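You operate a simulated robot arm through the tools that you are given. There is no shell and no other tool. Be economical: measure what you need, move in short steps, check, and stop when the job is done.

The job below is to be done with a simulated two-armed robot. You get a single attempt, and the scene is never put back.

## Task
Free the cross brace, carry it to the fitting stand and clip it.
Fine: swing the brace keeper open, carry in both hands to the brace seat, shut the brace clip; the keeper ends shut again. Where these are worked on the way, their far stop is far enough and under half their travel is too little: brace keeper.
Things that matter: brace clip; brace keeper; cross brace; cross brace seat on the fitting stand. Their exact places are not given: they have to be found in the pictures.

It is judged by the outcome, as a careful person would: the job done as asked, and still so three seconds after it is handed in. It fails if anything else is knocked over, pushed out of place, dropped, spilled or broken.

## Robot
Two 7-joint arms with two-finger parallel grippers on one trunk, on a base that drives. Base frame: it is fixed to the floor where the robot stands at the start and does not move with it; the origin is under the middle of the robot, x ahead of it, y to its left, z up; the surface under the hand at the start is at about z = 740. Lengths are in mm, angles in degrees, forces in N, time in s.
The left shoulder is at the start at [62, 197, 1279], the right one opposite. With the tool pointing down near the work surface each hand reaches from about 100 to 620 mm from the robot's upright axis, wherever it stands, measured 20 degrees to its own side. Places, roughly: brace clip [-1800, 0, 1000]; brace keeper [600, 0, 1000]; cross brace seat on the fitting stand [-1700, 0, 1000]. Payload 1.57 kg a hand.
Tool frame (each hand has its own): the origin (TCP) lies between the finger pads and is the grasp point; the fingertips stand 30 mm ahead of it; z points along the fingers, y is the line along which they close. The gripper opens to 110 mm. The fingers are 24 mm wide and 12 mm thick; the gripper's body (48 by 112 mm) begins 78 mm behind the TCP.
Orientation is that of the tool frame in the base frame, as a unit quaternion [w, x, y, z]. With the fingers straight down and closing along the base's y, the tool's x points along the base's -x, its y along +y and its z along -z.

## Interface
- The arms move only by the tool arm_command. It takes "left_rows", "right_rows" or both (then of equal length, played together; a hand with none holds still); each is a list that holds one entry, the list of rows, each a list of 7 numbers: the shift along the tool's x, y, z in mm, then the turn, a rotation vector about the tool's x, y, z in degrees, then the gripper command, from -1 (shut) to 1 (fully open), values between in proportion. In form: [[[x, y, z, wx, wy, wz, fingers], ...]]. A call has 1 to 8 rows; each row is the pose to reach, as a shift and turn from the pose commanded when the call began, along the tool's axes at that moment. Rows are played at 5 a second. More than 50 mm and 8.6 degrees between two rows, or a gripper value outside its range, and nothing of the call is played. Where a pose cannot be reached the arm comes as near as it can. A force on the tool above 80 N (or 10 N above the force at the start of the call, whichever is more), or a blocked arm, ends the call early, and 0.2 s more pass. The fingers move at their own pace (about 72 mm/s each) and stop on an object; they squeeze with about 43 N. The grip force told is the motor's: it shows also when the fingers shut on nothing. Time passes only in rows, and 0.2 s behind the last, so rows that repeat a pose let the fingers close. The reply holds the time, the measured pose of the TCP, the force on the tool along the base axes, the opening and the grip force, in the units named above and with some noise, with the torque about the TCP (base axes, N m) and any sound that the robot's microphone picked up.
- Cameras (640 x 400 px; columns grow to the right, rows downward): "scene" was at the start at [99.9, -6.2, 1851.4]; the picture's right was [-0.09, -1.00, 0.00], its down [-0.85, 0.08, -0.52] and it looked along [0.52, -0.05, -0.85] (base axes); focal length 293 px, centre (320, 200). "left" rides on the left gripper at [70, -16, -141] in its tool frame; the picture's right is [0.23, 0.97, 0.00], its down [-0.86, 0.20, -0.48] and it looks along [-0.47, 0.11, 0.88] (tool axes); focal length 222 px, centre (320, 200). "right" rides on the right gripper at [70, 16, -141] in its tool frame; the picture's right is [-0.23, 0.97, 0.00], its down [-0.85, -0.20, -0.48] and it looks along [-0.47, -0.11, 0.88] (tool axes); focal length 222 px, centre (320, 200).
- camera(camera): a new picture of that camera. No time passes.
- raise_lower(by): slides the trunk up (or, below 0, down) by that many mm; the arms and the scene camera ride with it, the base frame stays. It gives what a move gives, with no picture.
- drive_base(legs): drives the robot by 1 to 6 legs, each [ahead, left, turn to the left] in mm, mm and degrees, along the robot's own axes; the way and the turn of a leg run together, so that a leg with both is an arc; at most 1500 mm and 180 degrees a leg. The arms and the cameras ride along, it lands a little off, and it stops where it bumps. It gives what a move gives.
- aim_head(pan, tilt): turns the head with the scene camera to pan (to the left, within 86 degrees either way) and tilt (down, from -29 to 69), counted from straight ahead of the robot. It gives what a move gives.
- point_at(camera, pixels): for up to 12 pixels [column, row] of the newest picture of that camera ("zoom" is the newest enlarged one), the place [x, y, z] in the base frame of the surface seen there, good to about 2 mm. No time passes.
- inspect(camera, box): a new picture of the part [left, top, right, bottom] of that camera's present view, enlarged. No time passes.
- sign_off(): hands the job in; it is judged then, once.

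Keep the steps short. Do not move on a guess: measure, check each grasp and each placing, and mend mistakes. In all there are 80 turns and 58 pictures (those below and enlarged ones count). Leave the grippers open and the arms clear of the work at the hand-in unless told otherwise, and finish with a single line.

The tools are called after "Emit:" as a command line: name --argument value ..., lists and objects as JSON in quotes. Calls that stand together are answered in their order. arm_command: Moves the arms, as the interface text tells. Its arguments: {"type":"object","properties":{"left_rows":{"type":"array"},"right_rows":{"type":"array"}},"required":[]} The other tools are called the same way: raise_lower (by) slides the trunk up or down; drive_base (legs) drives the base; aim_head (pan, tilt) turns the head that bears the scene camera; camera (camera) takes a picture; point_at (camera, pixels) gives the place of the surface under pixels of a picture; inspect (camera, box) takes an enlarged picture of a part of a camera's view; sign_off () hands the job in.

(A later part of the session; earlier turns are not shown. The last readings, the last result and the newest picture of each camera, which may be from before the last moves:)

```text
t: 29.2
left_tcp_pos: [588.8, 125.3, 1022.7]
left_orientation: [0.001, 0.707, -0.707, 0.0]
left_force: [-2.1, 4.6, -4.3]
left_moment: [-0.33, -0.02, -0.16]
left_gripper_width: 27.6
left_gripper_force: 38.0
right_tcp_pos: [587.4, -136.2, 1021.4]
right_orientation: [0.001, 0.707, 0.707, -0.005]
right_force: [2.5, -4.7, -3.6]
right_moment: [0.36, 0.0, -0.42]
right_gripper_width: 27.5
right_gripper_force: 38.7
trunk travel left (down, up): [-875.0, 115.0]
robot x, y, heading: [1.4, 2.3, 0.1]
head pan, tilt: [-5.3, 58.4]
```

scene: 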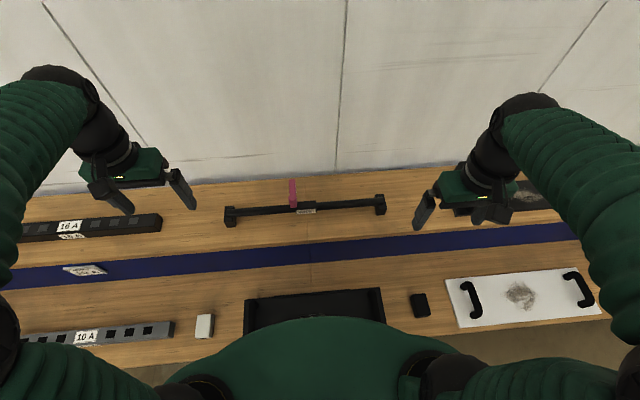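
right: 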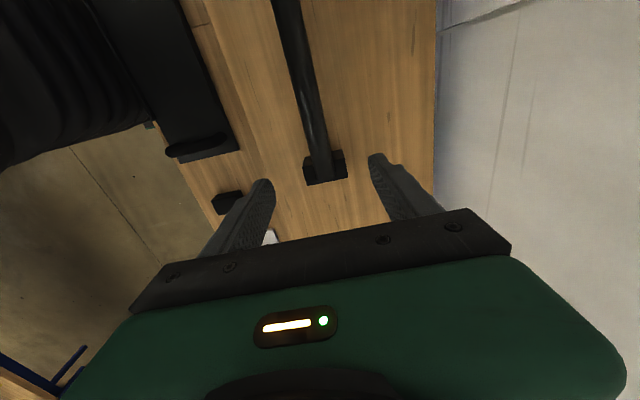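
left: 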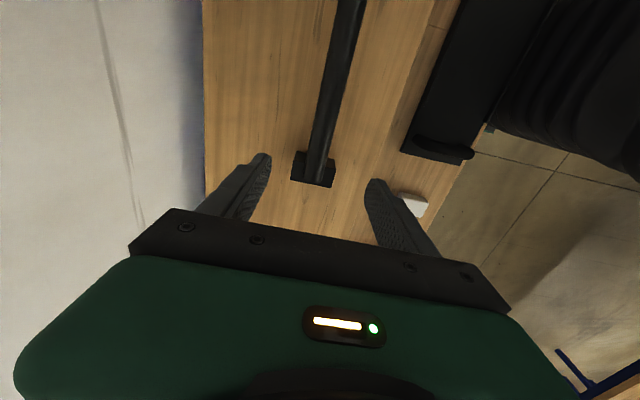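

The brace is lifting now (plate top 1022 → 1030, about 4 N on each hand). I'll keep raising it in moderate steps.

Emit:
arm_command --left_rows '[[[0, 0, -8, 0, 0, 0, -1], [0, 0, -18, 0, 0, 0, -1], [0, 0, -30, 0, 0, 0, -1], [0, 0, -42, 0, 0, 0, -1], [0, 0, -54, 0, 0, 0, -1], [0, 0, -66, 0, 0, 0, -1], [0, 0, -78, 0, 0, 0, -1], [0, 0, -88, 0, 0, 0, -1]]]' --right_rows '[[[0, 0, -8, 0, 0, 0, -1], [0, 0, -18, 0, 0, 0, -1], [0, 0, -30, 0, 0, 0, -1], [0, 0, -42, 0, 0, 0, -1], [0, 0, -54, 0, 0, 0, -1], [0, 0, -66, 0, 0, 0, -1], [0, 0, -78, 0, 0, 0, -1], [0, 0, -88, 0, 0, 0, -1]]]'

Emit:
camera --camera "scene"

```text
t: 31.0
left_tcp_pos: [588.2, 124.6, 1113.1]
left_orientation: [-0.002, -0.706, 0.708, 0.0]
left_force: [-7.9, 4.5, -4.0]
left_moment: [-0.27, 0.09, -0.83]
left_gripper_width: 27.5
left_gripper_force: 37.7
right_tcp_pos: [586.8, -136.7, 1111.2]
right_orientation: [0.001, 0.707, 0.707, -0.004]
right_force: [6.3, -4.3, -3.6]
right_moment: [0.31, -0.07, -0.98]
right_gripper_width: 27.7
right_gripper_force: 38.1
trunk travel left (down, up): [-875.0, 115.0]
robot x, y, heading: [0.3, -1.6, -0.0]
head pan, tilt: [-5.3, 58.4]
```

```text
30 pictures are left
```

scene: 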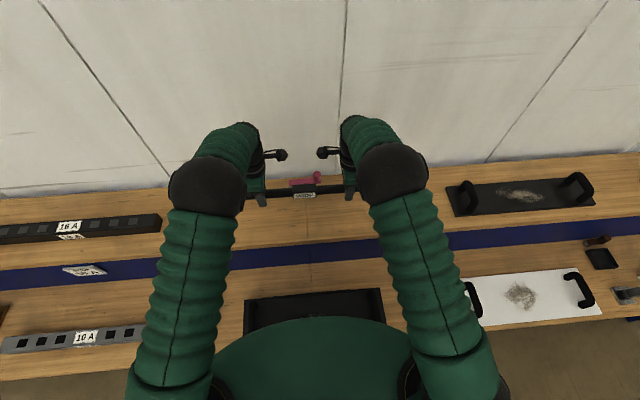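

The brace is held level and clear. I'll draw it in toward the robot by 140 mm.

Emit:
arm_command --left_rows '[[[0, 15, 0, 0, 0, 0, -1], [0, 35, 0, 0, 0, 0, -1], [0, 60, 0, 0, 0, 0, -1], [0, 85, 0, 0, 0, 0, -1], [0, 110, 0, 0, 0, 0, -1], [0, 130, 0, 0, 0, 0, -1], [0, 140, 0, 0, 0, 0, -1]]]' --right_rows '[[[0, -15, 0, 0, 0, 0, -1], [0, -35, 0, 0, 0, 0, -1], [0, -60, 0, 0, 0, 0, -1], [0, -85, 0, 0, 0, 0, -1], [0, -110, 0, 0, 0, 0, -1], [0, -130, 0, 0, 0, 0, -1], [0, -140, 0, 0, 0, 0, -1]]]'

Emit:
drive_base --legs '[[-300, 0, 0], [0, 0, 90], [0, 0, 90]]'

Emit:
aim_head --pan 0 --tilt 30

Emit:
camera --camera "scene"

```text
t: 32.6
left_tcp_pos: [448.0, 124.6, 1112.1]
left_orientation: [-0.001, -0.706, 0.708, -0.002]
left_force: [-0.9, 7.2, -4.6]
left_moment: [0.57, -0.12, 0.12]
left_gripper_width: 27.7
left_gripper_force: 38.0
right_tcp_pos: [447.7, -136.0, 1109.6]
right_orientation: [0.0, 0.706, 0.708, -0.004]
right_force: [0.2, -6.8, -3.1]
right_moment: [-0.35, 0.1, -0.33]
right_gripper_width: 27.5
right_gripper_force: 38.0
trunk travel left (down, up): [-875.0, 115.0]
robot x, y, heading: [-1.9, -1.5, 0.2]
head pan, tilt: [-5.3, 58.4]
```

```text
t: 42.3
left_tcp_pos: [-744.7, -133.9, 1112.7]
left_orientation: [0.0, 0.7, 0.714, 0.0]
left_force: [0.3, 9.0, -3.7]
left_moment: [0.02, 0.0, 0.11]
left_gripper_width: 27.7
left_gripper_force: 37.7
right_tcp_pos: [-751.0, 126.0, 1108.9]
right_orientation: [-0.005, 0.715, -0.699, 0.0]
right_force: [-0.4, -8.4, -4.2]
right_moment: [0.06, -0.02, -0.12]
right_gripper_width: 27.8
right_gripper_force: 37.7
trunk travel left (down, up): [-875.0, 115.0]
robot x, y, heading: [-298.7, -1.0, -179.0]
head pan, tilt: [-5.3, 58.4]
```

```text
t: 43.2
left_tcp_pos: [-743.0, -134.4, 1111.4]
left_orientation: [-0.001, 0.7, 0.714, 0.0]
left_force: [0.0, 0.6, -3.6]
left_moment: [-0.04, -0.03, 0.08]
left_gripper_width: 27.9
left_gripper_force: 37.9
right_tcp_pos: [-747.2, 125.4, 1109.2]
right_orientation: [-0.004, 0.715, -0.699, 0.0]
right_force: [-0.7, -0.5, -4.2]
right_moment: [0.12, 0.01, -0.07]
right_gripper_width: 27.5
right_gripper_force: 38.0
trunk travel left (down, up): [-875.0, 115.0]
robot x, y, heading: [-301.7, 0.2, -178.7]
head pan, tilt: [0.0, 30.0]
```

```text
29 pictures are left
```

scene: 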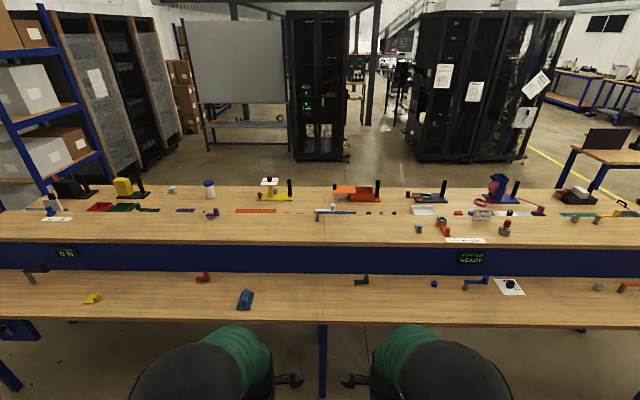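

I've turned and I'm holding the brace. Ahead is a bench with many small stations. I'll enlarge the middle to find the brace seat and clip near x≈-1700..-1800, y≈0.

Emit:
inspect --camera "scene" --box '[200, 165, 420, 295]'

Emit:
inspect --camera "scene" --box '[390, 165, 610, 295]'

Emit:
point_at --camera "scene" --pixels '[[320, 210], [320, 235], [320, 300], [320, 318], [260, 211], [360, 195], [320, 212], [445, 230], [420, 210], [510, 200], [275, 190], [600, 300]]'

```text
2.91 times, centred on (310, 230) of scene
```

zoom: 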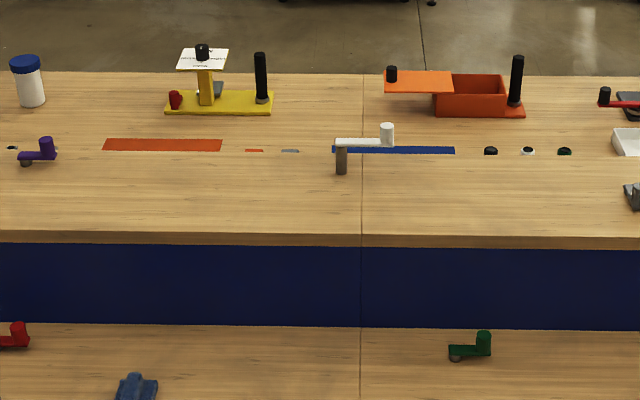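

```text
2.91 times, centred on (500, 230) of scene
```

zoom: 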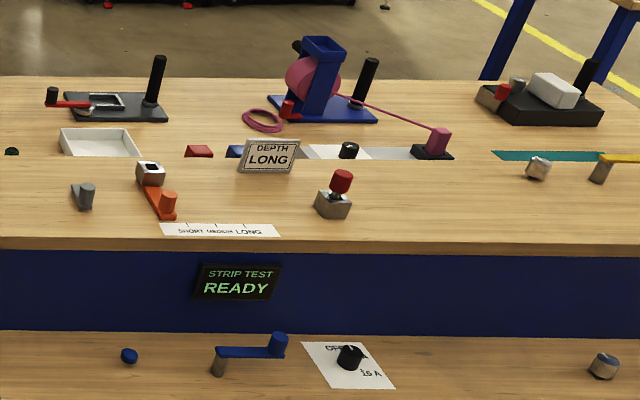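

```text
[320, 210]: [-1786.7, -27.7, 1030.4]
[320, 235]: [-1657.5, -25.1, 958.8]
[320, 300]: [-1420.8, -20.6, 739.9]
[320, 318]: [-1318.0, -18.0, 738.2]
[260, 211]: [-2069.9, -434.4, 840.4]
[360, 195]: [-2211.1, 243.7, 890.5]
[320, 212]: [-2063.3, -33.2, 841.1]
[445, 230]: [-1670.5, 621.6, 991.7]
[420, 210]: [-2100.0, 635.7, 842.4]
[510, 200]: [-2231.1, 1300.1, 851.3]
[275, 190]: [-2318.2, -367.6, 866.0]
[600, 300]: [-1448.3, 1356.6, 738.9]
```

The white lever at scene (355,210), near (-1787,-28,1030), should be the brace clip. I can't see the seat well from here, so I'll drive closer and look down.

Emit:
drive_base --legs '[[0, 0, -1.3], [560, 0, 0]]'

Emit:
aim_head --pan 0 --tilt 45

Emit:
camera --camera "scene"

```text
t: 46.7
left_tcp_pos: [-1292.4, -128.2, 1114.6]
left_orientation: [-0.001, 0.705, 0.709, -0.002]
left_force: [0.6, -1.7, -4.9]
left_moment: [0.11, 0.0, 0.12]
left_gripper_width: 27.8
left_gripper_force: 37.5
right_tcp_pos: [-1292.7, 131.3, 1110.8]
right_orientation: [-0.004, 0.709, -0.705, 0.0]
right_force: [0.2, 1.6, -3.2]
right_moment: [-0.24, 0.02, -0.13]
right_gripper_width: 27.6
right_gripper_force: 38.3
trunk travel left (down, up): [-875.0, 115.0]
robot x, y, heading: [-851.0, -2.9, -179.7]
head pan, tilt: [0.0, 30.0]
```

```text
t: 47.5
left_tcp_pos: [-1292.2, -128.6, 1113.7]
left_orientation: [-0.001, 0.705, 0.709, -0.002]
left_force: [-0.1, 0.1, -3.1]
left_moment: [-0.04, -0.01, 0.13]
left_gripper_width: 27.7
left_gripper_force: 38.4
right_tcp_pos: [-1293.5, 131.5, 1111.4]
right_orientation: [-0.003, 0.709, -0.705, -0.001]
right_force: [0.0, 0.1, -4.1]
right_moment: [0.21, -0.06, -0.06]
right_gripper_width: 27.6
right_gripper_force: 38.5
trunk travel left (down, up): [-875.0, 115.0]
robot x, y, heading: [-845.7, -5.1, -179.3]
head pan, tilt: [0.0, 45.0]
```

```text
26 pictures are left
```

scene: 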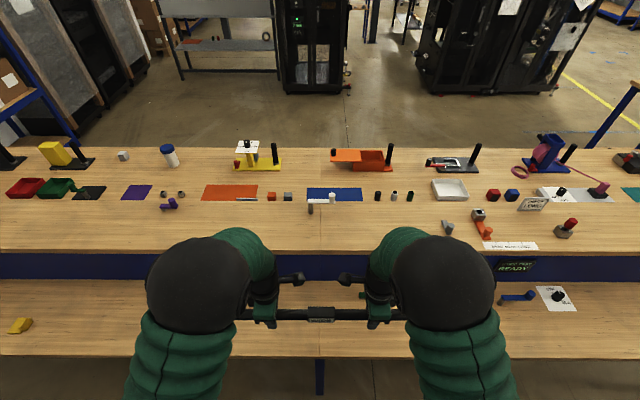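

I'll enlarge the area around the white lever at (320,205).

Emit:
inspect --camera "scene" --box '[230, 175, 420, 255]'

Emit:
point_at --camera "zoom" --pixels '[[265, 115], [340, 80], [335, 105], [270, 85], [300, 60], [440, 60], [330, 40], [300, 140], [140, 70], [180, 140], [450, 140], [60, 140]]'

```text
3.37 times, centred on (325, 215) of scene
```

zoom: 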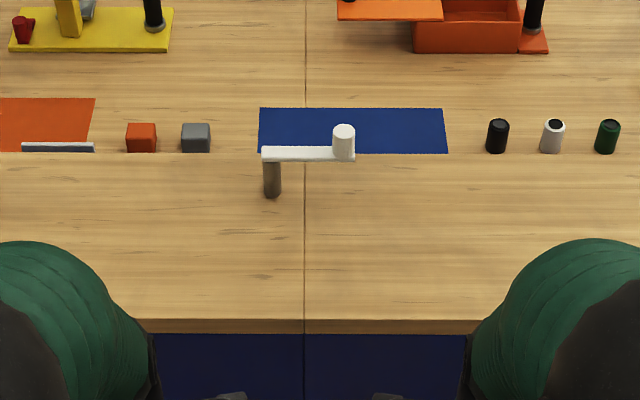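

```text
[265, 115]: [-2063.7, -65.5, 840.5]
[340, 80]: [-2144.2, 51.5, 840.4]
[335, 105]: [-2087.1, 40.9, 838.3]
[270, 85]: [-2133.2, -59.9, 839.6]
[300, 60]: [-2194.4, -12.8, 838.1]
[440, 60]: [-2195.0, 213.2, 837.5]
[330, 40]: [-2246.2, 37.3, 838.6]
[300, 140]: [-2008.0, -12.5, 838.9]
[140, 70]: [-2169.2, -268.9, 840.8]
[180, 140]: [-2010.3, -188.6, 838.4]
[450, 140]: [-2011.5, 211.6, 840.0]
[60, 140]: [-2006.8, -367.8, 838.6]
```

The white clip stands open: post at (-1785,-40), arm along y. I still see no cradle in front of it, so I'll enlarge the strip between the arms more.

Emit:
inspect --camera "scene" --box '[265, 200, 375, 275]'

Emit:
point_at --camera "zoom" --pixels '[[252, 60], [252, 110], [360, 45], [330, 55], [252, 55], [252, 150], [100, 150], [450, 150], [320, 190], [320, 205], [320, 225], [320, 280]]'

```text
5.33 times, centred on (320, 238) of scene
```

zoom: 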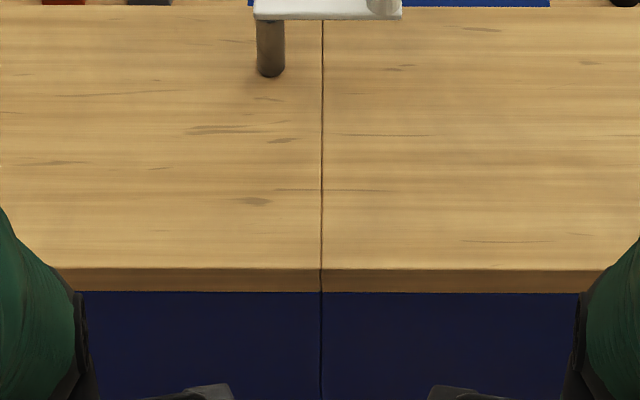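

```text
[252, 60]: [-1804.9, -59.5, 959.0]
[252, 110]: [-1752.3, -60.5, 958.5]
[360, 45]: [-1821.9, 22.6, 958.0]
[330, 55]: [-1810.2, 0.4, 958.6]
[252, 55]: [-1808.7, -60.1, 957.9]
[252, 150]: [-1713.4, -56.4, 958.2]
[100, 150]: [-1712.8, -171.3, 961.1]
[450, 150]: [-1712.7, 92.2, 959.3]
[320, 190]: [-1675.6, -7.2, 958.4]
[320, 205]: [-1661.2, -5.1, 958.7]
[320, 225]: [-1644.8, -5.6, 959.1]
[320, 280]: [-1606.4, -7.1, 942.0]
```

The bench there is bare wood. Perhaps the end feet belong to the brace itself, so I'll enlarge the held brace to see its ends.

Emit:
inspect --camera "scene" --box '[220, 270, 420, 350]'

Emit:
camera --camera "left"

```text
3.20 times, centred on (320, 310) of scene
```

zoom: 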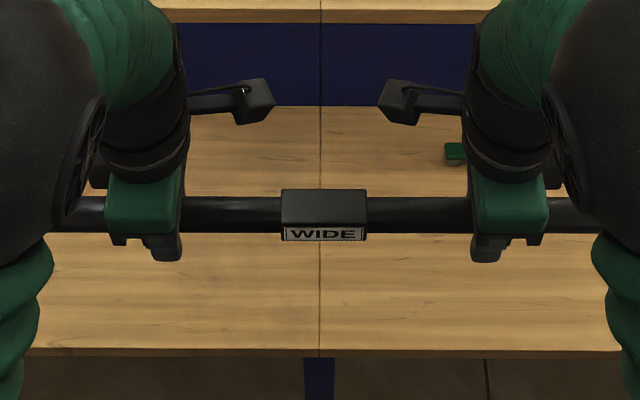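

```text
22 pictures are left
```

left: 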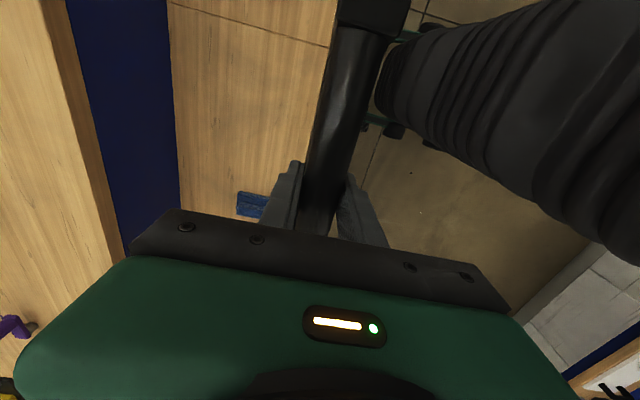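

The ends are hidden behind my forearms. The stand's clip has the same geometry as the keeper and there are no cradles here, so the end feet must be part of the brace. I'll confirm that by contact height when placing. First I measure the bench edge and the clip.

Emit:
point_at --camera "zoom" --pixels '[[322, 345], [400, 348], [322, 215], [290, 215], [360, 215], [322, 238]]'

Emit:
inspect --camera "scene" --box '[290, 180, 354, 220]'

Emit:
point_at --camera "zoom" --pixels '[[418, 100], [395, 100], [440, 100], [418, 90], [418, 112], [190, 185], [200, 250], [190, 160], [180, 250], [218, 250], [200, 275], [300, 172]]'

```text
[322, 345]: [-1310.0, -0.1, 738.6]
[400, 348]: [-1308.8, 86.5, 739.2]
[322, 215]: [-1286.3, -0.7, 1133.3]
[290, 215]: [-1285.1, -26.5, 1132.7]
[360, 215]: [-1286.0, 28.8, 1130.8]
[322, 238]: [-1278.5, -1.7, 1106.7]
```

```text
10.00 times, centred on (322, 200) of scene
```

zoom: 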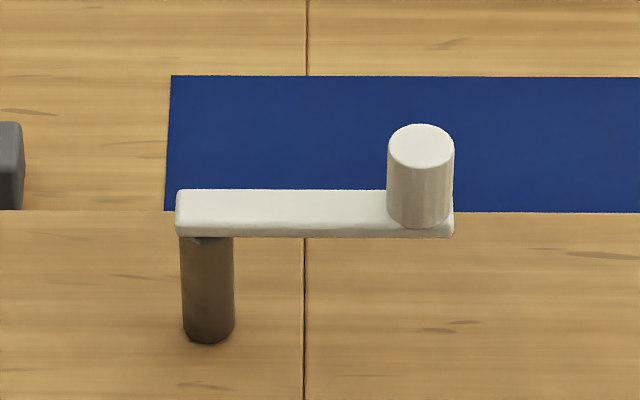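

```text
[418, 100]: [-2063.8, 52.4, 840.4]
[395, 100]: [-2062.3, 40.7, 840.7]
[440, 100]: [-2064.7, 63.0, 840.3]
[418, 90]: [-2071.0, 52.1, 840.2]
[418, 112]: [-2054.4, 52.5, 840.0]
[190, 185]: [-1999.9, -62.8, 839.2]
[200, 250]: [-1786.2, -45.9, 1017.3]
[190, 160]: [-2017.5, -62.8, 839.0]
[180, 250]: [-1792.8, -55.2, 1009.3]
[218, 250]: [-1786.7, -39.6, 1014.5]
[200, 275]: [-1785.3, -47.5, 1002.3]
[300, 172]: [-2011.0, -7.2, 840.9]
```

Emit:
point_at --camera "zoom" --pixels '[[420, 145], [392, 150], [450, 150], [420, 135], [420, 163], [185, 212], [300, 212], [300, 194], [300, 230], [452, 230], [208, 300], [208, 338]]'

Emit:
drive_base --legs '[[150, 0, 0]]'

```text
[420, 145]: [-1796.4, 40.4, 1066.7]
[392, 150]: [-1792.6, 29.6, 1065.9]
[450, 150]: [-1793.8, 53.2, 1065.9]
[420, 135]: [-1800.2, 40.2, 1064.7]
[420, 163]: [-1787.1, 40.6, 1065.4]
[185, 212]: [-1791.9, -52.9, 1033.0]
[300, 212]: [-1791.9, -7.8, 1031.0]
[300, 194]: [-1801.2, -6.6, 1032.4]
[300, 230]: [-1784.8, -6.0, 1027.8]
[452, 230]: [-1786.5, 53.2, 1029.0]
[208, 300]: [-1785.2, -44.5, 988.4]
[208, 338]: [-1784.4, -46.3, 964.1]
```

```text
t: 48.9
left_tcp_pos: [-1439.1, -131.0, 1115.5]
left_orientation: [-0.003, 0.705, 0.709, -0.002]
left_force: [0.2, -1.3, -3.4]
left_moment: [0.35, 0.06, 0.11]
left_gripper_width: 27.7
left_gripper_force: 39.0
right_tcp_pos: [-1440.8, 130.8, 1112.6]
right_orientation: [-0.002, 0.71, -0.704, -0.002]
right_force: [1.0, 0.9, -3.7]
right_moment: [-0.34, -0.11, -0.09]
right_gripper_width: 27.9
right_gripper_force: 38.1
trunk travel left (down, up): [-875.0, 115.0]
robot x, y, heading: [-999.0, 1.3, -179.6]
head pan, tilt: [0.0, 45.0]
```

Clip: pivot ≈(-1794,-44), knob (-1795,41), standing open at 90°. Mirroring the keeper's offsets (88 mm in front of the pivot, 42 mm to its right), the brace belongs at about x=-1706, y≈-1. I'll drive the last bit and extend the arms.

Emit:
drive_base --legs '[[105, 0, 0]]'

Emit:
arm_command --left_rows '[[[0, -15, 0, 0, 0, 0, -1], [0, -35, 0, 0, 0, 0, -1], [0, -60, 0, 0, 0, 0, -1], [0, -85, 0, 0, 0, 0, -1], [0, -110, 0, 0, 0, 0, -1], [0, -130, 0, 0, 0, 0, -1], [0, -140, 0, 0, 0, 0, -1]]]' --right_rows '[[[0, 15, 0, 0, 0, 0, -1], [0, 35, 0, 0, 0, 0, -1], [0, 60, 0, 0, 0, 0, -1], [0, 85, 0, 0, 0, 0, -1], [0, 110, 0, 0, 0, 0, -1], [0, 130, 0, 0, 0, 0, -1], [0, 140, 0, 0, 0, 0, -1]]]'

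```text
t: 50.0
left_tcp_pos: [-1537.0, -131.1, 1118.5]
left_orientation: [-0.004, 0.705, 0.709, -0.004]
left_force: [1.1, -1.0, -2.5]
left_moment: [0.7, 0.29, -0.02]
left_gripper_width: 28.0
left_gripper_force: 38.4
right_tcp_pos: [-1539.3, 130.8, 1115.3]
right_orientation: [0.0, 0.71, -0.705, -0.004]
right_force: [-0.4, 1.1, -4.3]
right_moment: [-0.49, -0.25, -0.05]
right_gripper_width: 27.5
right_gripper_force: 38.2
trunk travel left (down, up): [-875.0, 115.0]
robot x, y, heading: [-1099.6, -5.6, -179.7]
head pan, tilt: [0.0, 45.0]
```

```text
t: 51.6
left_tcp_pos: [-1686.6, -129.6, 1114.3]
left_orientation: [-0.001, 0.705, 0.71, 0.0]
left_force: [0.9, 1.1, 2.3]
left_moment: [1.09, -0.06, 0.04]
left_gripper_width: 27.6
left_gripper_force: 37.9
right_tcp_pos: [-1689.0, 130.6, 1110.4]
right_orientation: [-0.005, 0.71, -0.705, -0.001]
right_force: [-1.7, -0.3, -10.3]
right_moment: [0.72, 0.03, -0.32]
right_gripper_width: 27.7
right_gripper_force: 38.3
trunk travel left (down, up): [-875.0, 115.0]
robot x, y, heading: [-1104.8, -1.7, -179.5]
head pan, tilt: [0.0, 45.0]
```

I'm close. I'll move the last 18 mm to x≈-1706 and take a picture to check the brace against the clip before lowering.

Emit:
arm_command --left_rows '[[[0, -10, 0, 0, 0, 0, -1], [0, -19, 1, 0, 0, 0, -1], [0, -19, 1, 0, 0, 0, -1]]]' --right_rows '[[[0, 9, 0, 0, 0, 0, -1], [0, 17.5, -1, 0, 0, 0, -1], [0, 17.5, -1, 0, 0, 0, -1]]]'

Emit:
inspect --camera "scene" --box '[220, 180, 420, 305]'

```text
t: 52.4
left_tcp_pos: [-1704.9, -131.3, 1114.4]
left_orientation: [-0.002, 0.706, 0.708, -0.001]
left_force: [4.4, 1.3, 4.1]
left_moment: [1.03, 0.01, -0.57]
left_gripper_width: 27.6
left_gripper_force: 37.8
right_tcp_pos: [-1705.6, 129.2, 1113.2]
right_orientation: [-0.003, 0.71, -0.704, 0.0]
right_force: [-4.6, -1.1, -12.0]
right_moment: [0.95, -0.04, -0.64]
right_gripper_width: 27.7
right_gripper_force: 37.6
trunk travel left (down, up): [-875.0, 115.0]
robot x, y, heading: [-1103.2, -1.8, -179.8]
head pan, tilt: [0.0, 45.0]
```

```text
3.20 times, centred on (320, 242) of scene
```

zoom: 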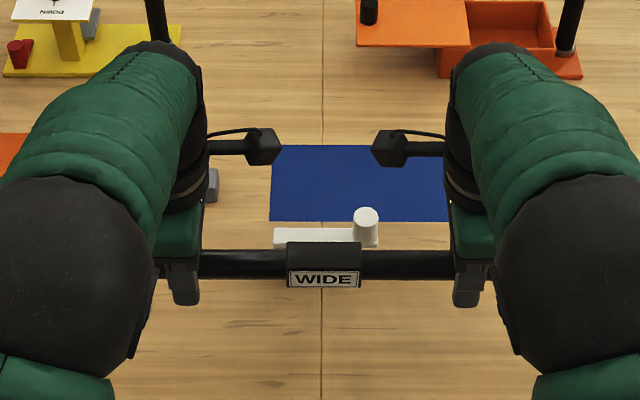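

Emit:
point_at --camera "zoom" --pixels '[[324, 256], [290, 256], [357, 256], [240, 256], [420, 256], [210, 262], [440, 262], [324, 246], [324, 268], [366, 216]]'

Emit:
arm_command --left_rows '[[[0, 0, 20, 0, 0, 0, -1], [0, 0, 40, 0, 0, 0, -1], [0, 0, 60, 0, 0, 0, -1], [0, 0, 75, 0, 0, 0, -1], [0, 0, 85, 0, 0, 0, -1]]]' --right_rows '[[[0, 0, 21, 0, 0, 0, -1], [0, 0, 42, 0, 0, 0, -1], [0, 0, 62, 0, 0, 0, -1], [0, 0, 77, 0, 0, 0, -1], [0, 0, 87, 0, 0, 0, -1]]]'

```text
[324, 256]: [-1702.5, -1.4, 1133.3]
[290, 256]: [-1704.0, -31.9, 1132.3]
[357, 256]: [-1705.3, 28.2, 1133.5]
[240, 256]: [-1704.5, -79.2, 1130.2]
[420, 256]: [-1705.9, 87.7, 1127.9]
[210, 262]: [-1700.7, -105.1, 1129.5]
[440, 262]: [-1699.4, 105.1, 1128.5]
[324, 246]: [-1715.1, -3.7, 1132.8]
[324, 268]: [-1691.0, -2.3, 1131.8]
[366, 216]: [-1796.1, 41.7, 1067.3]
```

```text
t: 53.6
left_tcp_pos: [-1705.0, -131.5, 1026.1]
left_orientation: [-0.002, 0.705, 0.709, -0.002]
left_force: [1.3, -2.2, -11.6]
left_moment: [-1.12, -0.03, -0.09]
left_gripper_width: 27.9
left_gripper_force: 38.3
right_tcp_pos: [-1705.7, 129.7, 1024.7]
right_orientation: [-0.002, 0.71, -0.704, -0.001]
right_force: [-1.6, 3.4, 4.5]
right_moment: [-0.94, 0.0, -0.13]
right_gripper_width: 27.7
right_gripper_force: 37.8
trunk travel left (down, up): [-875.0, 115.0]
robot x, y, heading: [-1103.3, -5.1, -179.9]
head pan, tilt: [0.0, 45.0]
```

Plate centre is y≈-1.5 and the bar axis x≈-1705, both good. Next I lower in small steps; contact is expected at TCP z≈1002 if the feet are part of the brace.

Emit:
arm_command --left_rows '[[[0, 0, 5, 0, 0, 0, -1], [0, 0, 10, 0, 0, 0, -1], [0, 0, 15, 0, 0, 0, -1], [0, 0, 19, 0, 0, 0, -1], [0, 0, 21, 0, 0, 0, -1], [0, 0, 23, 0, 0, 0, -1]]]' --right_rows '[[[0, 0, 5, 0, 0, 0, -1], [0, 0, 10, 0, 0, 0, -1], [0, 0, 15, 0, 0, 0, -1], [0, 0, 18, 0, 0, 0, -1], [0, 0, 20, 0, 0, 0, -1], [0, 0, 22, 0, 0, 0, -1]]]'

```text
t: 55.0
left_tcp_pos: [-1706.1, -130.5, 1006.0]
left_orientation: [-0.002, 0.706, 0.708, 0.0]
left_force: [9.2, 0.4, -4.7]
left_moment: [-0.52, 0.01, -1.07]
left_gripper_width: 27.7
left_gripper_force: 37.8
right_tcp_pos: [-1704.9, 130.7, 1003.4]
right_orientation: [-0.002, 0.71, -0.705, -0.001]
right_force: [-7.9, 0.3, -2.9]
right_moment: [0.12, 0.05, -1.18]
right_gripper_width: 27.6
right_gripper_force: 37.7
trunk travel left (down, up): [-875.0, 115.0]
robot x, y, heading: [-1102.8, -3.1, -179.6]
head pan, tilt: [0.0, 45.0]
```

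The weight is still on the hands. I'll go lower, 2 mm at a time.

Emit:
arm_command --left_rows '[[[0, 0, 2, 0, 0, 0, -1], [0, 0, 4, 0, 0, 0, -1], [0, 0, 4, 0, 0, 0, -1]]]' --right_rows '[[[0, 0, 1, 0, 0, 0, -1], [0, 0, 3, 0, 0, 0, -1], [0, 0, 3, 0, 0, 0, -1]]]'

```text
t: 55.8
left_tcp_pos: [-1704.2, -130.7, 1003.7]
left_orientation: [-0.003, 0.705, 0.709, -0.001]
left_force: [5.0, 0.7, -1.1]
left_moment: [1.12, -0.06, -0.5]
left_gripper_width: 27.6
left_gripper_force: 38.4
right_tcp_pos: [-1703.8, 129.2, 1000.8]
right_orientation: [-0.003, 0.71, -0.704, -0.002]
right_force: [-6.7, 0.5, 5.7]
right_moment: [1.03, -0.21, -0.59]
right_gripper_width: 27.6
right_gripper_force: 38.0
trunk travel left (down, up): [-875.0, 115.0]
robot x, y, heading: [-1102.7, -6.0, -179.6]
head pan, tilt: [0.0, 45.0]
```

Contact: the total vertical force went from -8 to +5 N at z≈1002, so the feet are on the bench. I'll settle the left end a little more.

Emit:
arm_command --left_rows '[[[0, 0, 1, 0, 0, 0, -1], [0, 0, 2, 0, 0, 0, -1], [0, 0, 2, 0, 0, 0, -1]]]' --right_rows '[[[0, 0, 0, 0, 0, 0, -1], [0, 0, 1, 0, 0, 0, -1], [0, 0, 1, 0, 0, 0, -1]]]'

Emit:
inspect --camera "scene" --box '[240, 190, 400, 290]'

Emit:
point_at --camera "zoom" --pixels '[[325, 220], [250, 225], [400, 225], [220, 225], [430, 225], [220, 300]]'

```text
t: 56.6
left_tcp_pos: [-1704.5, -130.0, 1002.6]
left_orientation: [-0.002, 0.705, 0.709, -0.002]
left_force: [9.1, 0.7, 19.9]
left_moment: [0.39, -0.22, -1.0]
left_gripper_width: 27.8
left_gripper_force: 38.3
right_tcp_pos: [-1703.7, 130.8, 1001.0]
right_orientation: [-0.002, 0.71, -0.704, -0.002]
right_force: [-16.0, -3.5, 2.4]
right_moment: [0.41, -0.23, -0.89]
right_gripper_width: 27.7
right_gripper_force: 38.0
trunk travel left (down, up): [-875.0, 115.0]
robot x, y, heading: [-1101.8, 1.6, -179.6]
head pan, tilt: [0.0, 45.0]
```

```text
4.00 times, centred on (320, 240) of scene
```

zoom: 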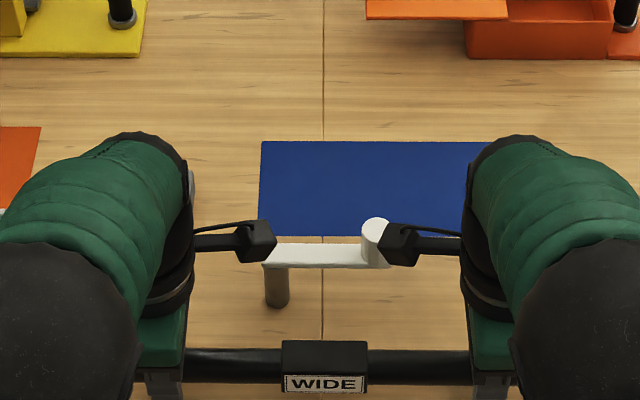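

```text
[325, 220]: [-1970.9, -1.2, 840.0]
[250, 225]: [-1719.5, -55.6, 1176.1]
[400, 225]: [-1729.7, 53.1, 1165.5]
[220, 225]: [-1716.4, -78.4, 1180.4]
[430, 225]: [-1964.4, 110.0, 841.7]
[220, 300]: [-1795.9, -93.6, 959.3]
```

Both feet bear on the bench at the same grasp heights as at pickup (1002.6/1001). I'll measure the plate once more, then release gently.

Emit:
point_at --camera "zoom" --pixels '[[325, 345], [325, 358], [325, 368], [285, 355], [363, 355], [230, 358], [420, 358]]'

Emit:
arm_command --left_rows '[[[0, 0, -1, 0, 0, 0, -0.3], [0, 0, -1, 0, 0, 0, 0.2], [0, 0, -1, 0, 0, 0, 0.45], [0, 0, -20, 0, 0, 0, 0.45], [0, 0, -50, 0, 0, 0, 0.45], [0, 0, -80, 0, 0, 0, 0.45]]]' --right_rows '[[[0, 0, -1, 0, 0, 0, -0.3], [0, 0, -1, 0, 0, 0, 0.2], [0, 0, -1, 0, 0, 0, 0.45], [0, 0, -20, 0, 0, 0, 0.45], [0, 0, -50, 0, 0, 0, 0.45], [0, 0, -80, 0, 0, 0, 0.45]]]'

```text
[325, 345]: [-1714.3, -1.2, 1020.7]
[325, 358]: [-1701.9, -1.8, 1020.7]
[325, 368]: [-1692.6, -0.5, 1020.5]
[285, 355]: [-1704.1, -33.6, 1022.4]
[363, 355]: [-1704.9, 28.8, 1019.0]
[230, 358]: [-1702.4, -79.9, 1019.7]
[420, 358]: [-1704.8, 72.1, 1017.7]
```

```text
t: 58.0
left_tcp_pos: [-1701.9, -129.7, 1080.1]
left_orientation: [-0.002, 0.705, 0.709, -0.002]
left_force: [-0.2, 0.6, 0.0]
left_moment: [-0.04, 0.02, 0.0]
left_gripper_width: 79.7
left_gripper_force: 0.0
right_tcp_pos: [-1703.6, 128.9, 1079.6]
right_orientation: [-0.002, 0.71, -0.704, -0.001]
right_force: [-1.0, -0.1, -0.9]
right_moment: [0.04, -0.04, 0.04]
right_gripper_width: 79.5
right_gripper_force: 0.0
trunk travel left (down, up): [-875.0, 115.0]
robot x, y, heading: [-1103.0, -2.1, -179.6]
head pan, tilt: [0.0, 45.0]
```

Released. I'll raise the hands, spread them and pull back, then look at the whole brace.

Emit:
arm_command --left_rows '[[[0, 0, -40, 0, 0, 0, 0.45], [0, 0, -80, 0, 0, 0, 0.45], [-30, 30, -105, 0, 0, 0, 0.45], [-60, 60, -130, 0, 0, 0, 0.45], [-90, 85, -155, 0, 0, 0, 0.45], [-120, 110, -180, 0, 0, 0, 0.45]]]' --right_rows '[[[0, 0, -40, 0, 0, 0, 0.45], [0, 0, -80, 0, 0, 0, 0.45], [-30, -30, -105, 0, 0, 0, 0.45], [-60, -60, -130, 0, 0, 0, 0.45], [-90, -85, -155, 0, 0, 0, 0.45], [-120, -110, -180, 0, 0, 0, 0.45]]]'

Emit:
inspect --camera "scene" --box '[200, 180, 440, 330]'

Emit:
point_at --camera "zoom" --pixels '[[320, 280], [280, 285], [362, 285], [180, 290], [460, 290], [160, 285], [500, 285], [345, 200], [270, 225]]'

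```text
t: 59.4
left_tcp_pos: [-1590.1, -250.2, 1260.7]
left_orientation: [-0.002, 0.705, 0.709, -0.003]
left_force: [-0.5, 0.1, -0.6]
left_moment: [-0.01, 0.02, 0.02]
left_gripper_width: 79.6
left_gripper_force: 0.1
right_tcp_pos: [-1590.9, 252.4, 1260.8]
right_orientation: [-0.001, 0.71, -0.704, -0.001]
right_force: [0.0, -0.1, 0.3]
right_moment: [-0.05, -0.02, -0.03]
right_gripper_width: 79.4
right_gripper_force: 0.0
trunk travel left (down, up): [-875.0, 115.0]
robot x, y, heading: [-1104.5, -4.0, -179.8]
head pan, tilt: [0.0, 45.0]
```

```text
2.67 times, centred on (320, 255) of scene
```

zoom: 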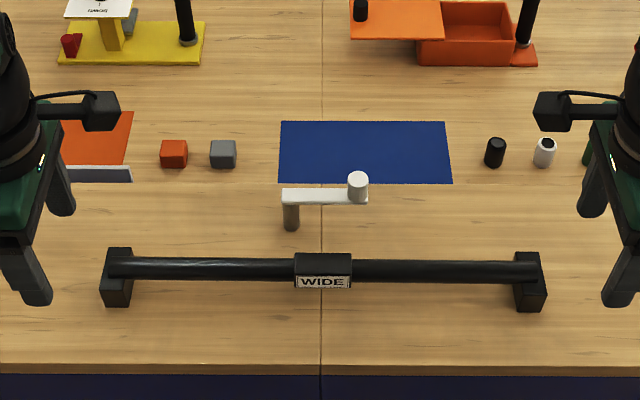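

```text
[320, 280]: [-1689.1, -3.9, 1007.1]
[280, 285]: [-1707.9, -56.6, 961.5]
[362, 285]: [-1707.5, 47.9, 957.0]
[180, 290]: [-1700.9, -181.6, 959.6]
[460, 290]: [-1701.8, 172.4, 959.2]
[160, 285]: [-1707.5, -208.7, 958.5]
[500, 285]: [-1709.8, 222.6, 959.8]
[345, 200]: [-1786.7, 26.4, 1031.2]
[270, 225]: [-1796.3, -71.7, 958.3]
```

The brace stands on its own feet in front of the clip. I'll check its alignment.

Emit:
point_at --camera "zoom" --pixels '[[140, 262], [140, 268], [140, 274], [500, 266], [500, 272], [500, 278], [322, 258], [322, 266], [322, 273], [296, 264], [350, 264], [118, 285]]'

```text
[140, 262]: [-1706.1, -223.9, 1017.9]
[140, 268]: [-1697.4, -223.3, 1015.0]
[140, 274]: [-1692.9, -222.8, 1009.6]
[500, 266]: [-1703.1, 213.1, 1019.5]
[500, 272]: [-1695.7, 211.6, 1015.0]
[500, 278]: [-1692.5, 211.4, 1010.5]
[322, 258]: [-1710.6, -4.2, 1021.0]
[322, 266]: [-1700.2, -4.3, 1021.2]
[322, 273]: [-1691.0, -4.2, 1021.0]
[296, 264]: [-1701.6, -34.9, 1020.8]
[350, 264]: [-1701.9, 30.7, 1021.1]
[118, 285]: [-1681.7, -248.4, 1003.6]
```

The brace is aligned: axis x≈-1705 at both ends, centre y≈-2. The clip knob at (-1795,41) is about 690 mm ahead of me, just out of reach. I'll use the left hand camera to see how much room my base has to the bench.

Emit:
camera --camera "left"

```text
17 pictures are left
```

left: 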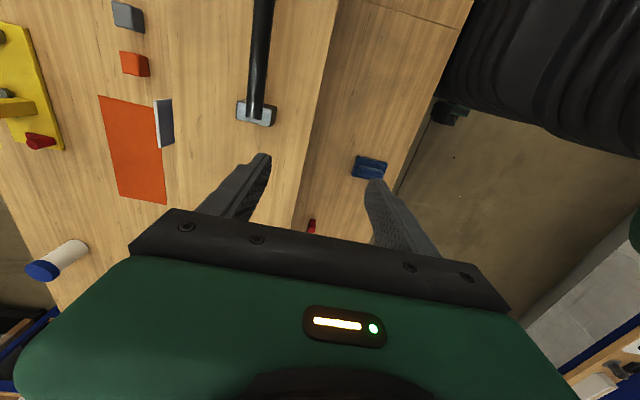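

A dark part sits low at (447,112), perhaps my base. I'll measure it and the bench edge.

Emit:
point_at --camera "left" --pixels '[[440, 108], [448, 112], [460, 112], [450, 122], [436, 112], [425, 120], [415, 150], [470, 120], [480, 140], [455, 100]]'

```text
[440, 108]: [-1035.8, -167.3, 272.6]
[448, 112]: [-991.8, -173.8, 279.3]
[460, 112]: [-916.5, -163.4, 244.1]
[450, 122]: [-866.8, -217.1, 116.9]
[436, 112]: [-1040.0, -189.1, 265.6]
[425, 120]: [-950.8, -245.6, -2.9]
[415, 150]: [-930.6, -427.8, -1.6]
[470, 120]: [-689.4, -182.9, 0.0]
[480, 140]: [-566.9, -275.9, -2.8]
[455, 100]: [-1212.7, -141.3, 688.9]
```

My torso front is about 90 mm from the bench edge. I'll go 60 mm ahead and 60 mm to my right, so the left hand can work the clip with its present finger direction along the first pull.

Emit:
drive_base --legs '[[60, -60, 0]]'

```text
t: 60.5
left_tcp_pos: [-1645.8, -214.1, 1258.7]
left_orientation: [-0.01, 0.704, 0.711, 0.0]
left_force: [0.7, -0.6, 0.7]
left_moment: [0.09, 0.08, -0.02]
left_gripper_width: 79.8
left_gripper_force: 0.0
right_tcp_pos: [-1646.6, 287.3, 1267.2]
right_orientation: [-0.006, 0.711, -0.703, -0.009]
right_force: [-0.2, -0.7, -0.1]
right_moment: [0.06, -0.03, 0.0]
right_gripper_width: 79.8
right_gripper_force: 0.0
trunk travel left (down, up): [-875.0, 115.0]
robot x, y, heading: [-1164.7, 52.8, -179.9]
head pan, tilt: [0.0, 45.0]
```

Now the left hand goes above the clip knob at (-1795,41), staying at z≈1160.

Emit:
arm_command --left_rows '[[[30, -10, 12, 0, 0, 0, 0.3], [60, -25, 25, 0, 0, 0, 0.2], [90, -45, 37, 0, 0, 0, 0.1], [120, -65, 50, 0, 0, 0, 0], [150, -85, 62, 0, 0, 0, 0], [180, -105, 75, 0, 0, 0, 0], [210, -125, 87, 0, 0, 0, 0], [238, -147, 100, 0, 0, 0, 0]]]'

Emit:
inspect --camera "scene" --box '[220, 190, 420, 315]'

```text
t: 62.3
left_tcp_pos: [-1806.9, 29.6, 1159.0]
left_orientation: [-0.004, 0.704, 0.71, 0.003]
left_force: [-0.5, -0.4, 0.8]
left_moment: [0.04, -0.04, -0.01]
left_gripper_width: 54.9
left_gripper_force: 0.2
right_tcp_pos: [-1656.5, 291.2, 1261.1]
right_orientation: [-0.006, 0.711, -0.703, -0.004]
right_force: [-0.7, -0.6, -0.9]
right_moment: [0.0, -0.02, 0.0]
right_gripper_width: 79.6
right_gripper_force: 0.0
trunk travel left (down, up): [-875.0, 115.0]
robot x, y, heading: [-1165.2, 48.2, -179.8]
head pan, tilt: [0.0, 45.0]
```

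```text
3.20 times, centred on (320, 252) of scene
```

zoom: 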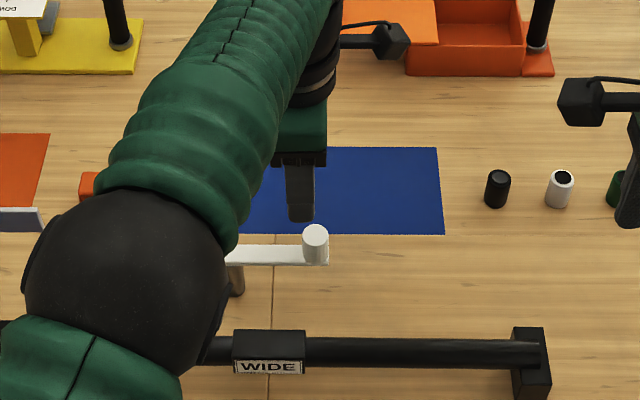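

Emit:
point_at --camera "zoom" --pixels '[[316, 231], [304, 231], [327, 231], [316, 225], [316, 238], [270, 345], [300, 205]]'

Emit:
arm_command --left_rows '[[[5, 6, 30, 0, 0, 0, 0], [11, 12, 60, 0, 0, 0, 0]]]'

```text
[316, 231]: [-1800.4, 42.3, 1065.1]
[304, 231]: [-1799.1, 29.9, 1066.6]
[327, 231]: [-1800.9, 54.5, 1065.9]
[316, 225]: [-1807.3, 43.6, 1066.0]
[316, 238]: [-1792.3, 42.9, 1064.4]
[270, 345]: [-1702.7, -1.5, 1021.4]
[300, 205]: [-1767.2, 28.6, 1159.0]
```

```text
t: 62.9
left_tcp_pos: [-1793.4, 58.1, 1099.9]
left_orientation: [-0.001, 0.705, 0.71, -0.003]
left_force: [0.0, 0.9, -1.0]
left_moment: [-0.07, 0.01, 0.01]
left_gripper_width: 55.2
left_gripper_force: 0.1
right_tcp_pos: [-1654.6, 311.9, 1258.7]
right_orientation: [-0.001, 0.71, -0.704, 0.0]
right_force: [0.1, 1.0, 0.1]
right_moment: [-0.04, 0.0, -0.03]
right_gripper_width: 79.7
right_gripper_force: 0.0
trunk travel left (down, up): [-875.0, 115.0]
robot x, y, heading: [-1166.2, 55.4, -179.7]
head pan, tilt: [0.0, 45.0]
```

The base was still settling, so y is now 58. I'll correct by -16 mm, keeping the height.

Emit:
arm_command --left_rows '[[[-8, -2, 0, 0, 0, 0, 0], [-16, -3, 0, 0, 0, 0, 0], [-16, -3, 0, 0, 0, 0, 0], [-16, -3, 0, 0, 0, 0, 0]]]'

Emit:
inspect --camera "scene" --box '[270, 220, 370, 282]'

```text
t: 63.9
left_tcp_pos: [-1794.8, 35.2, 1101.3]
left_orientation: [-0.003, 0.705, 0.709, -0.002]
left_force: [-0.6, -0.2, -0.2]
left_moment: [-0.03, 0.0, 0.02]
left_gripper_width: 54.9
left_gripper_force: 0.1
right_tcp_pos: [-1655.1, 305.2, 1261.2]
right_orientation: [-0.002, 0.71, -0.704, -0.002]
right_force: [-0.7, 0.8, -0.3]
right_moment: [0.02, -0.01, -0.04]
right_gripper_width: 80.1
right_gripper_force: 0.0
trunk travel left (down, up): [-875.0, 115.0]
robot x, y, heading: [-1160.7, 54.1, -179.6]
head pan, tilt: [0.0, 45.0]
```

```text
6.40 times, centred on (320, 251) of scene
```

zoom: 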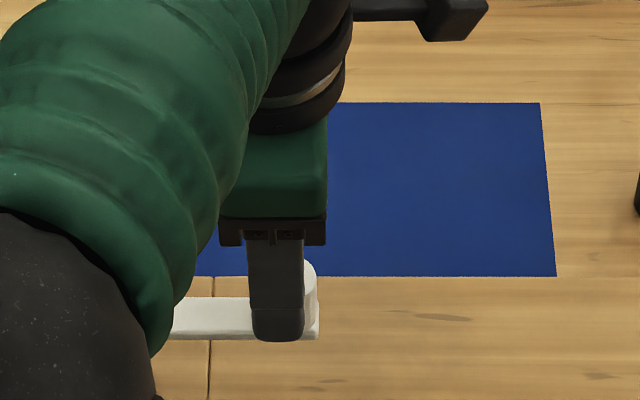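

The finger sits about 7 mm left of the knob. I'll shift +6, lower 29 mm, and close.

Emit:
arm_command --left_rows '[[[6, -1, 10, 0, 0, 0, 0], [6, -1, 29, 0, 0, 0, 0], [6, -1, 29, 0, 0, 0, -1], [6, -1, 29, 0, 0, 0, -1], [6, -1, 29, 0, 0, 0, -1]]]'

```text
t: 65.1
left_tcp_pos: [-1797.0, 39.0, 1070.0]
left_orientation: [-0.003, 0.704, 0.711, 0.001]
left_force: [6.6, 0.8, -8.3]
left_moment: [0.74, -0.51, -0.09]
left_gripper_width: 24.7
left_gripper_force: 36.6
right_tcp_pos: [-1654.2, 300.2, 1260.2]
right_orientation: [-0.003, 0.71, -0.704, -0.003]
right_force: [-0.1, 0.3, -0.4]
right_moment: [0.0, -0.01, 0.03]
right_gripper_width: 79.8
right_gripper_force: 0.1
trunk travel left (down, up): [-875.0, 115.0]
robot x, y, heading: [-1163.2, 52.5, -180.0]
head pan, tilt: [0.0, 45.0]
```

It grips the knob. I'll swing it toward the brace along its arc, 40° first.

Emit:
arm_command --left_rows '[[[-0.8, 11.7, 0, 0, 0, 8, -1], [-3.3, 23.2, 0, 0, 0, 16, -1], [-7.3, 34.2, 0, 0, 0, 24, -1], [-12.8, 44.5, 0, 0, 0, 32, -1], [-19.7, 54, 0, 0, 0, 40, -1]]]'

```text
t: 66.3
left_tcp_pos: [-1740.8, 19.8, 1070.5]
left_orientation: [-0.003, 0.905, 0.425, -0.002]
left_force: [2.4, 6.8, -2.0]
left_moment: [-0.19, -0.43, -0.23]
left_gripper_width: 24.6
left_gripper_force: 36.5
right_tcp_pos: [-1654.1, 302.4, 1261.2]
right_orientation: [-0.003, 0.711, -0.703, -0.002]
right_force: [0.1, 0.9, -0.3]
right_moment: [0.02, -0.02, -0.01]
right_gripper_width: 80.0
right_gripper_force: 0.0
trunk travel left (down, up): [-875.0, 115.0]
robot x, y, heading: [-1161.2, 49.0, -179.8]
head pan, tilt: [0.0, 45.0]
```

It moves smoothly. Another 40°.

Emit:
arm_command --left_rows '[[[-0.8, 11.7, 0, 0, 0, 8, -1], [-3.3, 23.2, 0, 0, 0, 16, -1], [-7.3, 34.2, 0, 0, 0, 24, -1], [-12.8, 44.5, 0, 0, 0, 32, -1], [-19.7, 54, 0, 0, 0, 40, -1]]]'

```text
t: 67.5
left_tcp_pos: [-1711.1, -31.4, 1070.9]
left_orientation: [-0.002, 0.996, 0.09, -0.003]
left_force: [-0.8, 1.2, 5.9]
left_moment: [-0.29, -0.52, -0.13]
left_gripper_width: 25.1
left_gripper_force: 37.0
right_tcp_pos: [-1653.7, 301.3, 1261.4]
right_orientation: [-0.003, 0.711, -0.703, -0.002]
right_force: [-0.4, -0.1, 0.0]
right_moment: [-0.01, -0.01, 0.0]
right_gripper_width: 79.7
right_gripper_force: 0.1
trunk travel left (down, up): [-875.0, 115.0]
robot x, y, heading: [-1164.8, 54.4, -179.8]
head pan, tilt: [0.0, 45.0]
```

About 10° is left. I'll push on to the stop, aiming slightly beyond.

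Emit:
arm_command --left_rows '[[[-0.3, 7.3, 0, 0, 0, 5, -1], [-1.3, 14.6, 0, 0, 0, 10, -1], [-2.3, 20, 0, 0, 0, 13, -1], [-2.3, 22, 0, 0, 0, 13, -1]]]'

```text
t: 68.5
left_tcp_pos: [-1709.9, -46.8, 1070.7]
left_orientation: [-0.002, 1.0, -0.025, -0.004]
left_force: [-5.5, 15.4, 6.6]
left_moment: [-0.24, -0.42, 0.16]
left_gripper_width: 25.1
left_gripper_force: 36.3
right_tcp_pos: [-1654.6, 306.0, 1260.6]
right_orientation: [-0.003, 0.711, -0.703, -0.001]
right_force: [0.4, -0.2, 0.5]
right_moment: [0.05, 0.0, 0.0]
right_gripper_width: 80.3
right_gripper_force: 0.0
trunk travel left (down, up): [-875.0, 115.0]
robot x, y, heading: [-1164.1, 52.5, -179.7]
head pan, tilt: [0.0, 45.0]
```

The stop is reached (15 N at y≈-47). I'll open, rise, and look.

Emit:
arm_command --left_rows '[[[0, -1, 0, 0, 0, 0, -0.3], [0, -1, 0, 0, 0, 0, 0], [0, -1, 0, 0, 0, 0, 0], [0, 0, -40, 0, 0, 0, 0], [0, 0, -85, 0, 0, 0, 0], [20, 30, -115, 0, 0, 0, 0], [40, 60, -145, 0, 0, 0, 0], [60, 95, -170, 0, 0, 0, 0]]]'

Emit:
inspect --camera "scene" --box '[190, 210, 410, 340]'

```text
t: 70.3
left_tcp_pos: [-1651.5, -153.9, 1240.5]
left_orientation: [-0.003, 1.0, -0.022, -0.003]
left_force: [-0.4, 0.8, 0.4]
left_moment: [0.05, 0.03, 0.0]
left_gripper_width: 55.0
left_gripper_force: 0.0
right_tcp_pos: [-1653.3, 300.1, 1262.1]
right_orientation: [-0.004, 0.711, -0.703, -0.004]
right_force: [0.5, 0.1, 0.3]
right_moment: [0.0, 0.05, -0.01]
right_gripper_width: 79.9
right_gripper_force: 0.0
trunk travel left (down, up): [-875.0, 115.0]
robot x, y, heading: [-1162.0, 56.3, -179.7]
head pan, tilt: [0.0, 45.0]
```

```text
2.91 times, centred on (300, 275) of scene
```

zoom: 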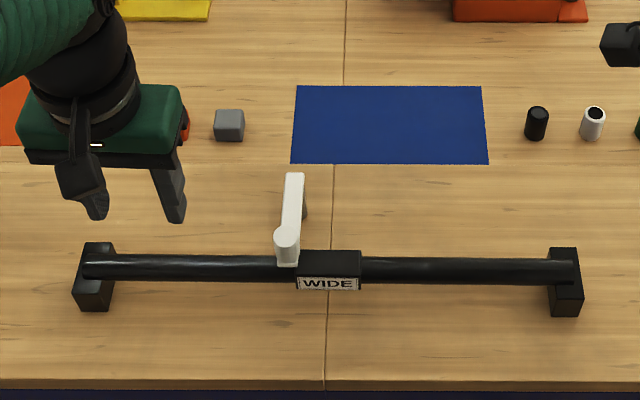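

The clip lies over the bar just as the keeper did. I'll measure it to confirm.

Emit:
point_at --camera "zoom" --pixels '[[287, 236], [287, 228], [294, 180], [330, 256], [140, 260], [520, 264], [298, 262], [360, 262]]'

Emit:
drive_base --legs '[[-360, 0, 0]]'

```text
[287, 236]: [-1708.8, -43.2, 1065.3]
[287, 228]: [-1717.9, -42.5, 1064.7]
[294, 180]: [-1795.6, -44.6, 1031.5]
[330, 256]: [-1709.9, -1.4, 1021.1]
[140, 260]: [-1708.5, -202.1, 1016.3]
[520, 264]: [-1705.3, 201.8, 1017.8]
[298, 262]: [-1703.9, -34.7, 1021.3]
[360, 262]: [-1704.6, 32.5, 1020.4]
```

```text
t: 72.6
left_tcp_pos: [-1294.8, -151.8, 1238.2]
left_orientation: [-0.002, 1.0, -0.023, -0.003]
left_force: [-0.1, -0.2, -0.5]
left_moment: [0.02, 0.01, -0.02]
left_gripper_width: 54.9
left_gripper_force: 0.1
right_tcp_pos: [-1295.3, 302.2, 1259.5]
right_orientation: [-0.005, 0.71, -0.704, -0.002]
right_force: [0.9, 0.7, 0.0]
right_moment: [-0.02, 0.0, -0.03]
right_gripper_width: 80.1
right_gripper_force: 0.1
trunk travel left (down, up): [-875.0, 115.0]
robot x, y, heading: [-800.6, 53.9, -179.7]
head pan, tilt: [0.0, 45.0]
```

The clip is fully shut (knob y≈-43, in line with its pivot) and the brace is unmoved. Now back to the keeper: reverse, turn round, and approach it shifted to my right.

Emit:
drive_base --legs '[[-250, 0, 0], [0, 0, -90], [0, 0, -90], [480, -112, 0]]'

Emit:
camera --camera "scene"

```text
t: 84.6
left_tcp_pos: [412.4, 164.6, 1240.7]
left_orientation: [0.005, 0.02, 1.0, -0.003]
left_force: [0.3, -0.1, 0.6]
left_moment: [0.0, 0.02, 0.01]
left_gripper_width: 55.1
left_gripper_force: 0.0
right_tcp_pos: [413.3, -290.1, 1262.7]
right_orientation: [0.006, 0.701, 0.713, -0.003]
right_force: [0.3, 0.0, 0.8]
right_moment: [-0.01, -0.01, -0.01]
right_gripper_width: 79.9
right_gripper_force: 0.1
trunk travel left (down, up): [-875.0, 115.0]
robot x, y, heading: [-75.2, -49.2, 0.8]
head pan, tilt: [0.0, 45.0]
```

```text
13 pictures are left
```

scene: 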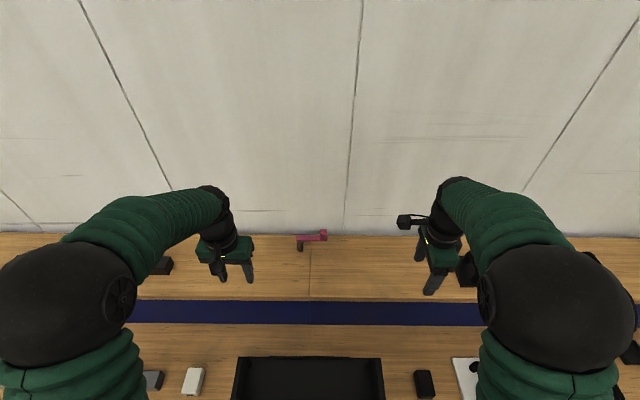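

The first bench is clear and the keeper stands open at (312,238). I'll make the last approach.

Emit:
drive_base --legs '[[125, -10, -0.8]]'

Emit:
inspect --camera "scene" --box '[270, 220, 370, 282]'

```text
t: 86.0
left_tcp_pos: [543.4, 149.0, 1239.0]
left_orientation: [0.002, 0.026, 1.0, -0.002]
left_force: [0.5, 0.1, 0.0]
left_moment: [0.01, 0.05, 0.02]
left_gripper_width: 55.1
left_gripper_force: 0.0
right_tcp_pos: [540.3, -306.0, 1261.2]
right_orientation: [0.003, 0.706, 0.708, -0.004]
right_force: [1.8, 0.9, -0.6]
right_moment: [-0.02, 0.05, 0.01]
right_gripper_width: 79.7
right_gripper_force: 0.2
trunk travel left (down, up): [-875.0, 115.0]
robot x, y, heading: [51.0, -58.7, 0.0]
head pan, tilt: [0.0, 45.0]
stopped in leg 1: the robot was blocked; the commanded pose is now the measured one
```

```text
6.40 times, centred on (320, 251) of scene
```

zoom: 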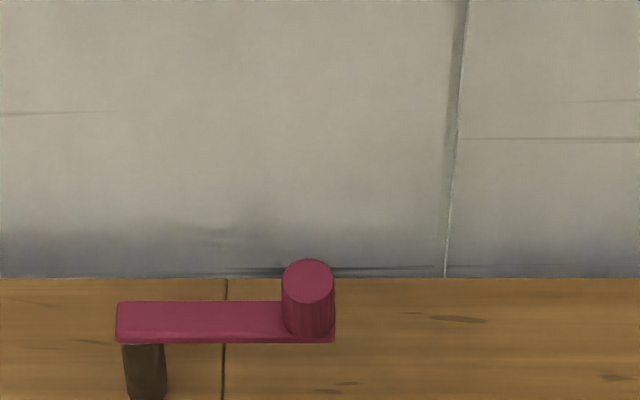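

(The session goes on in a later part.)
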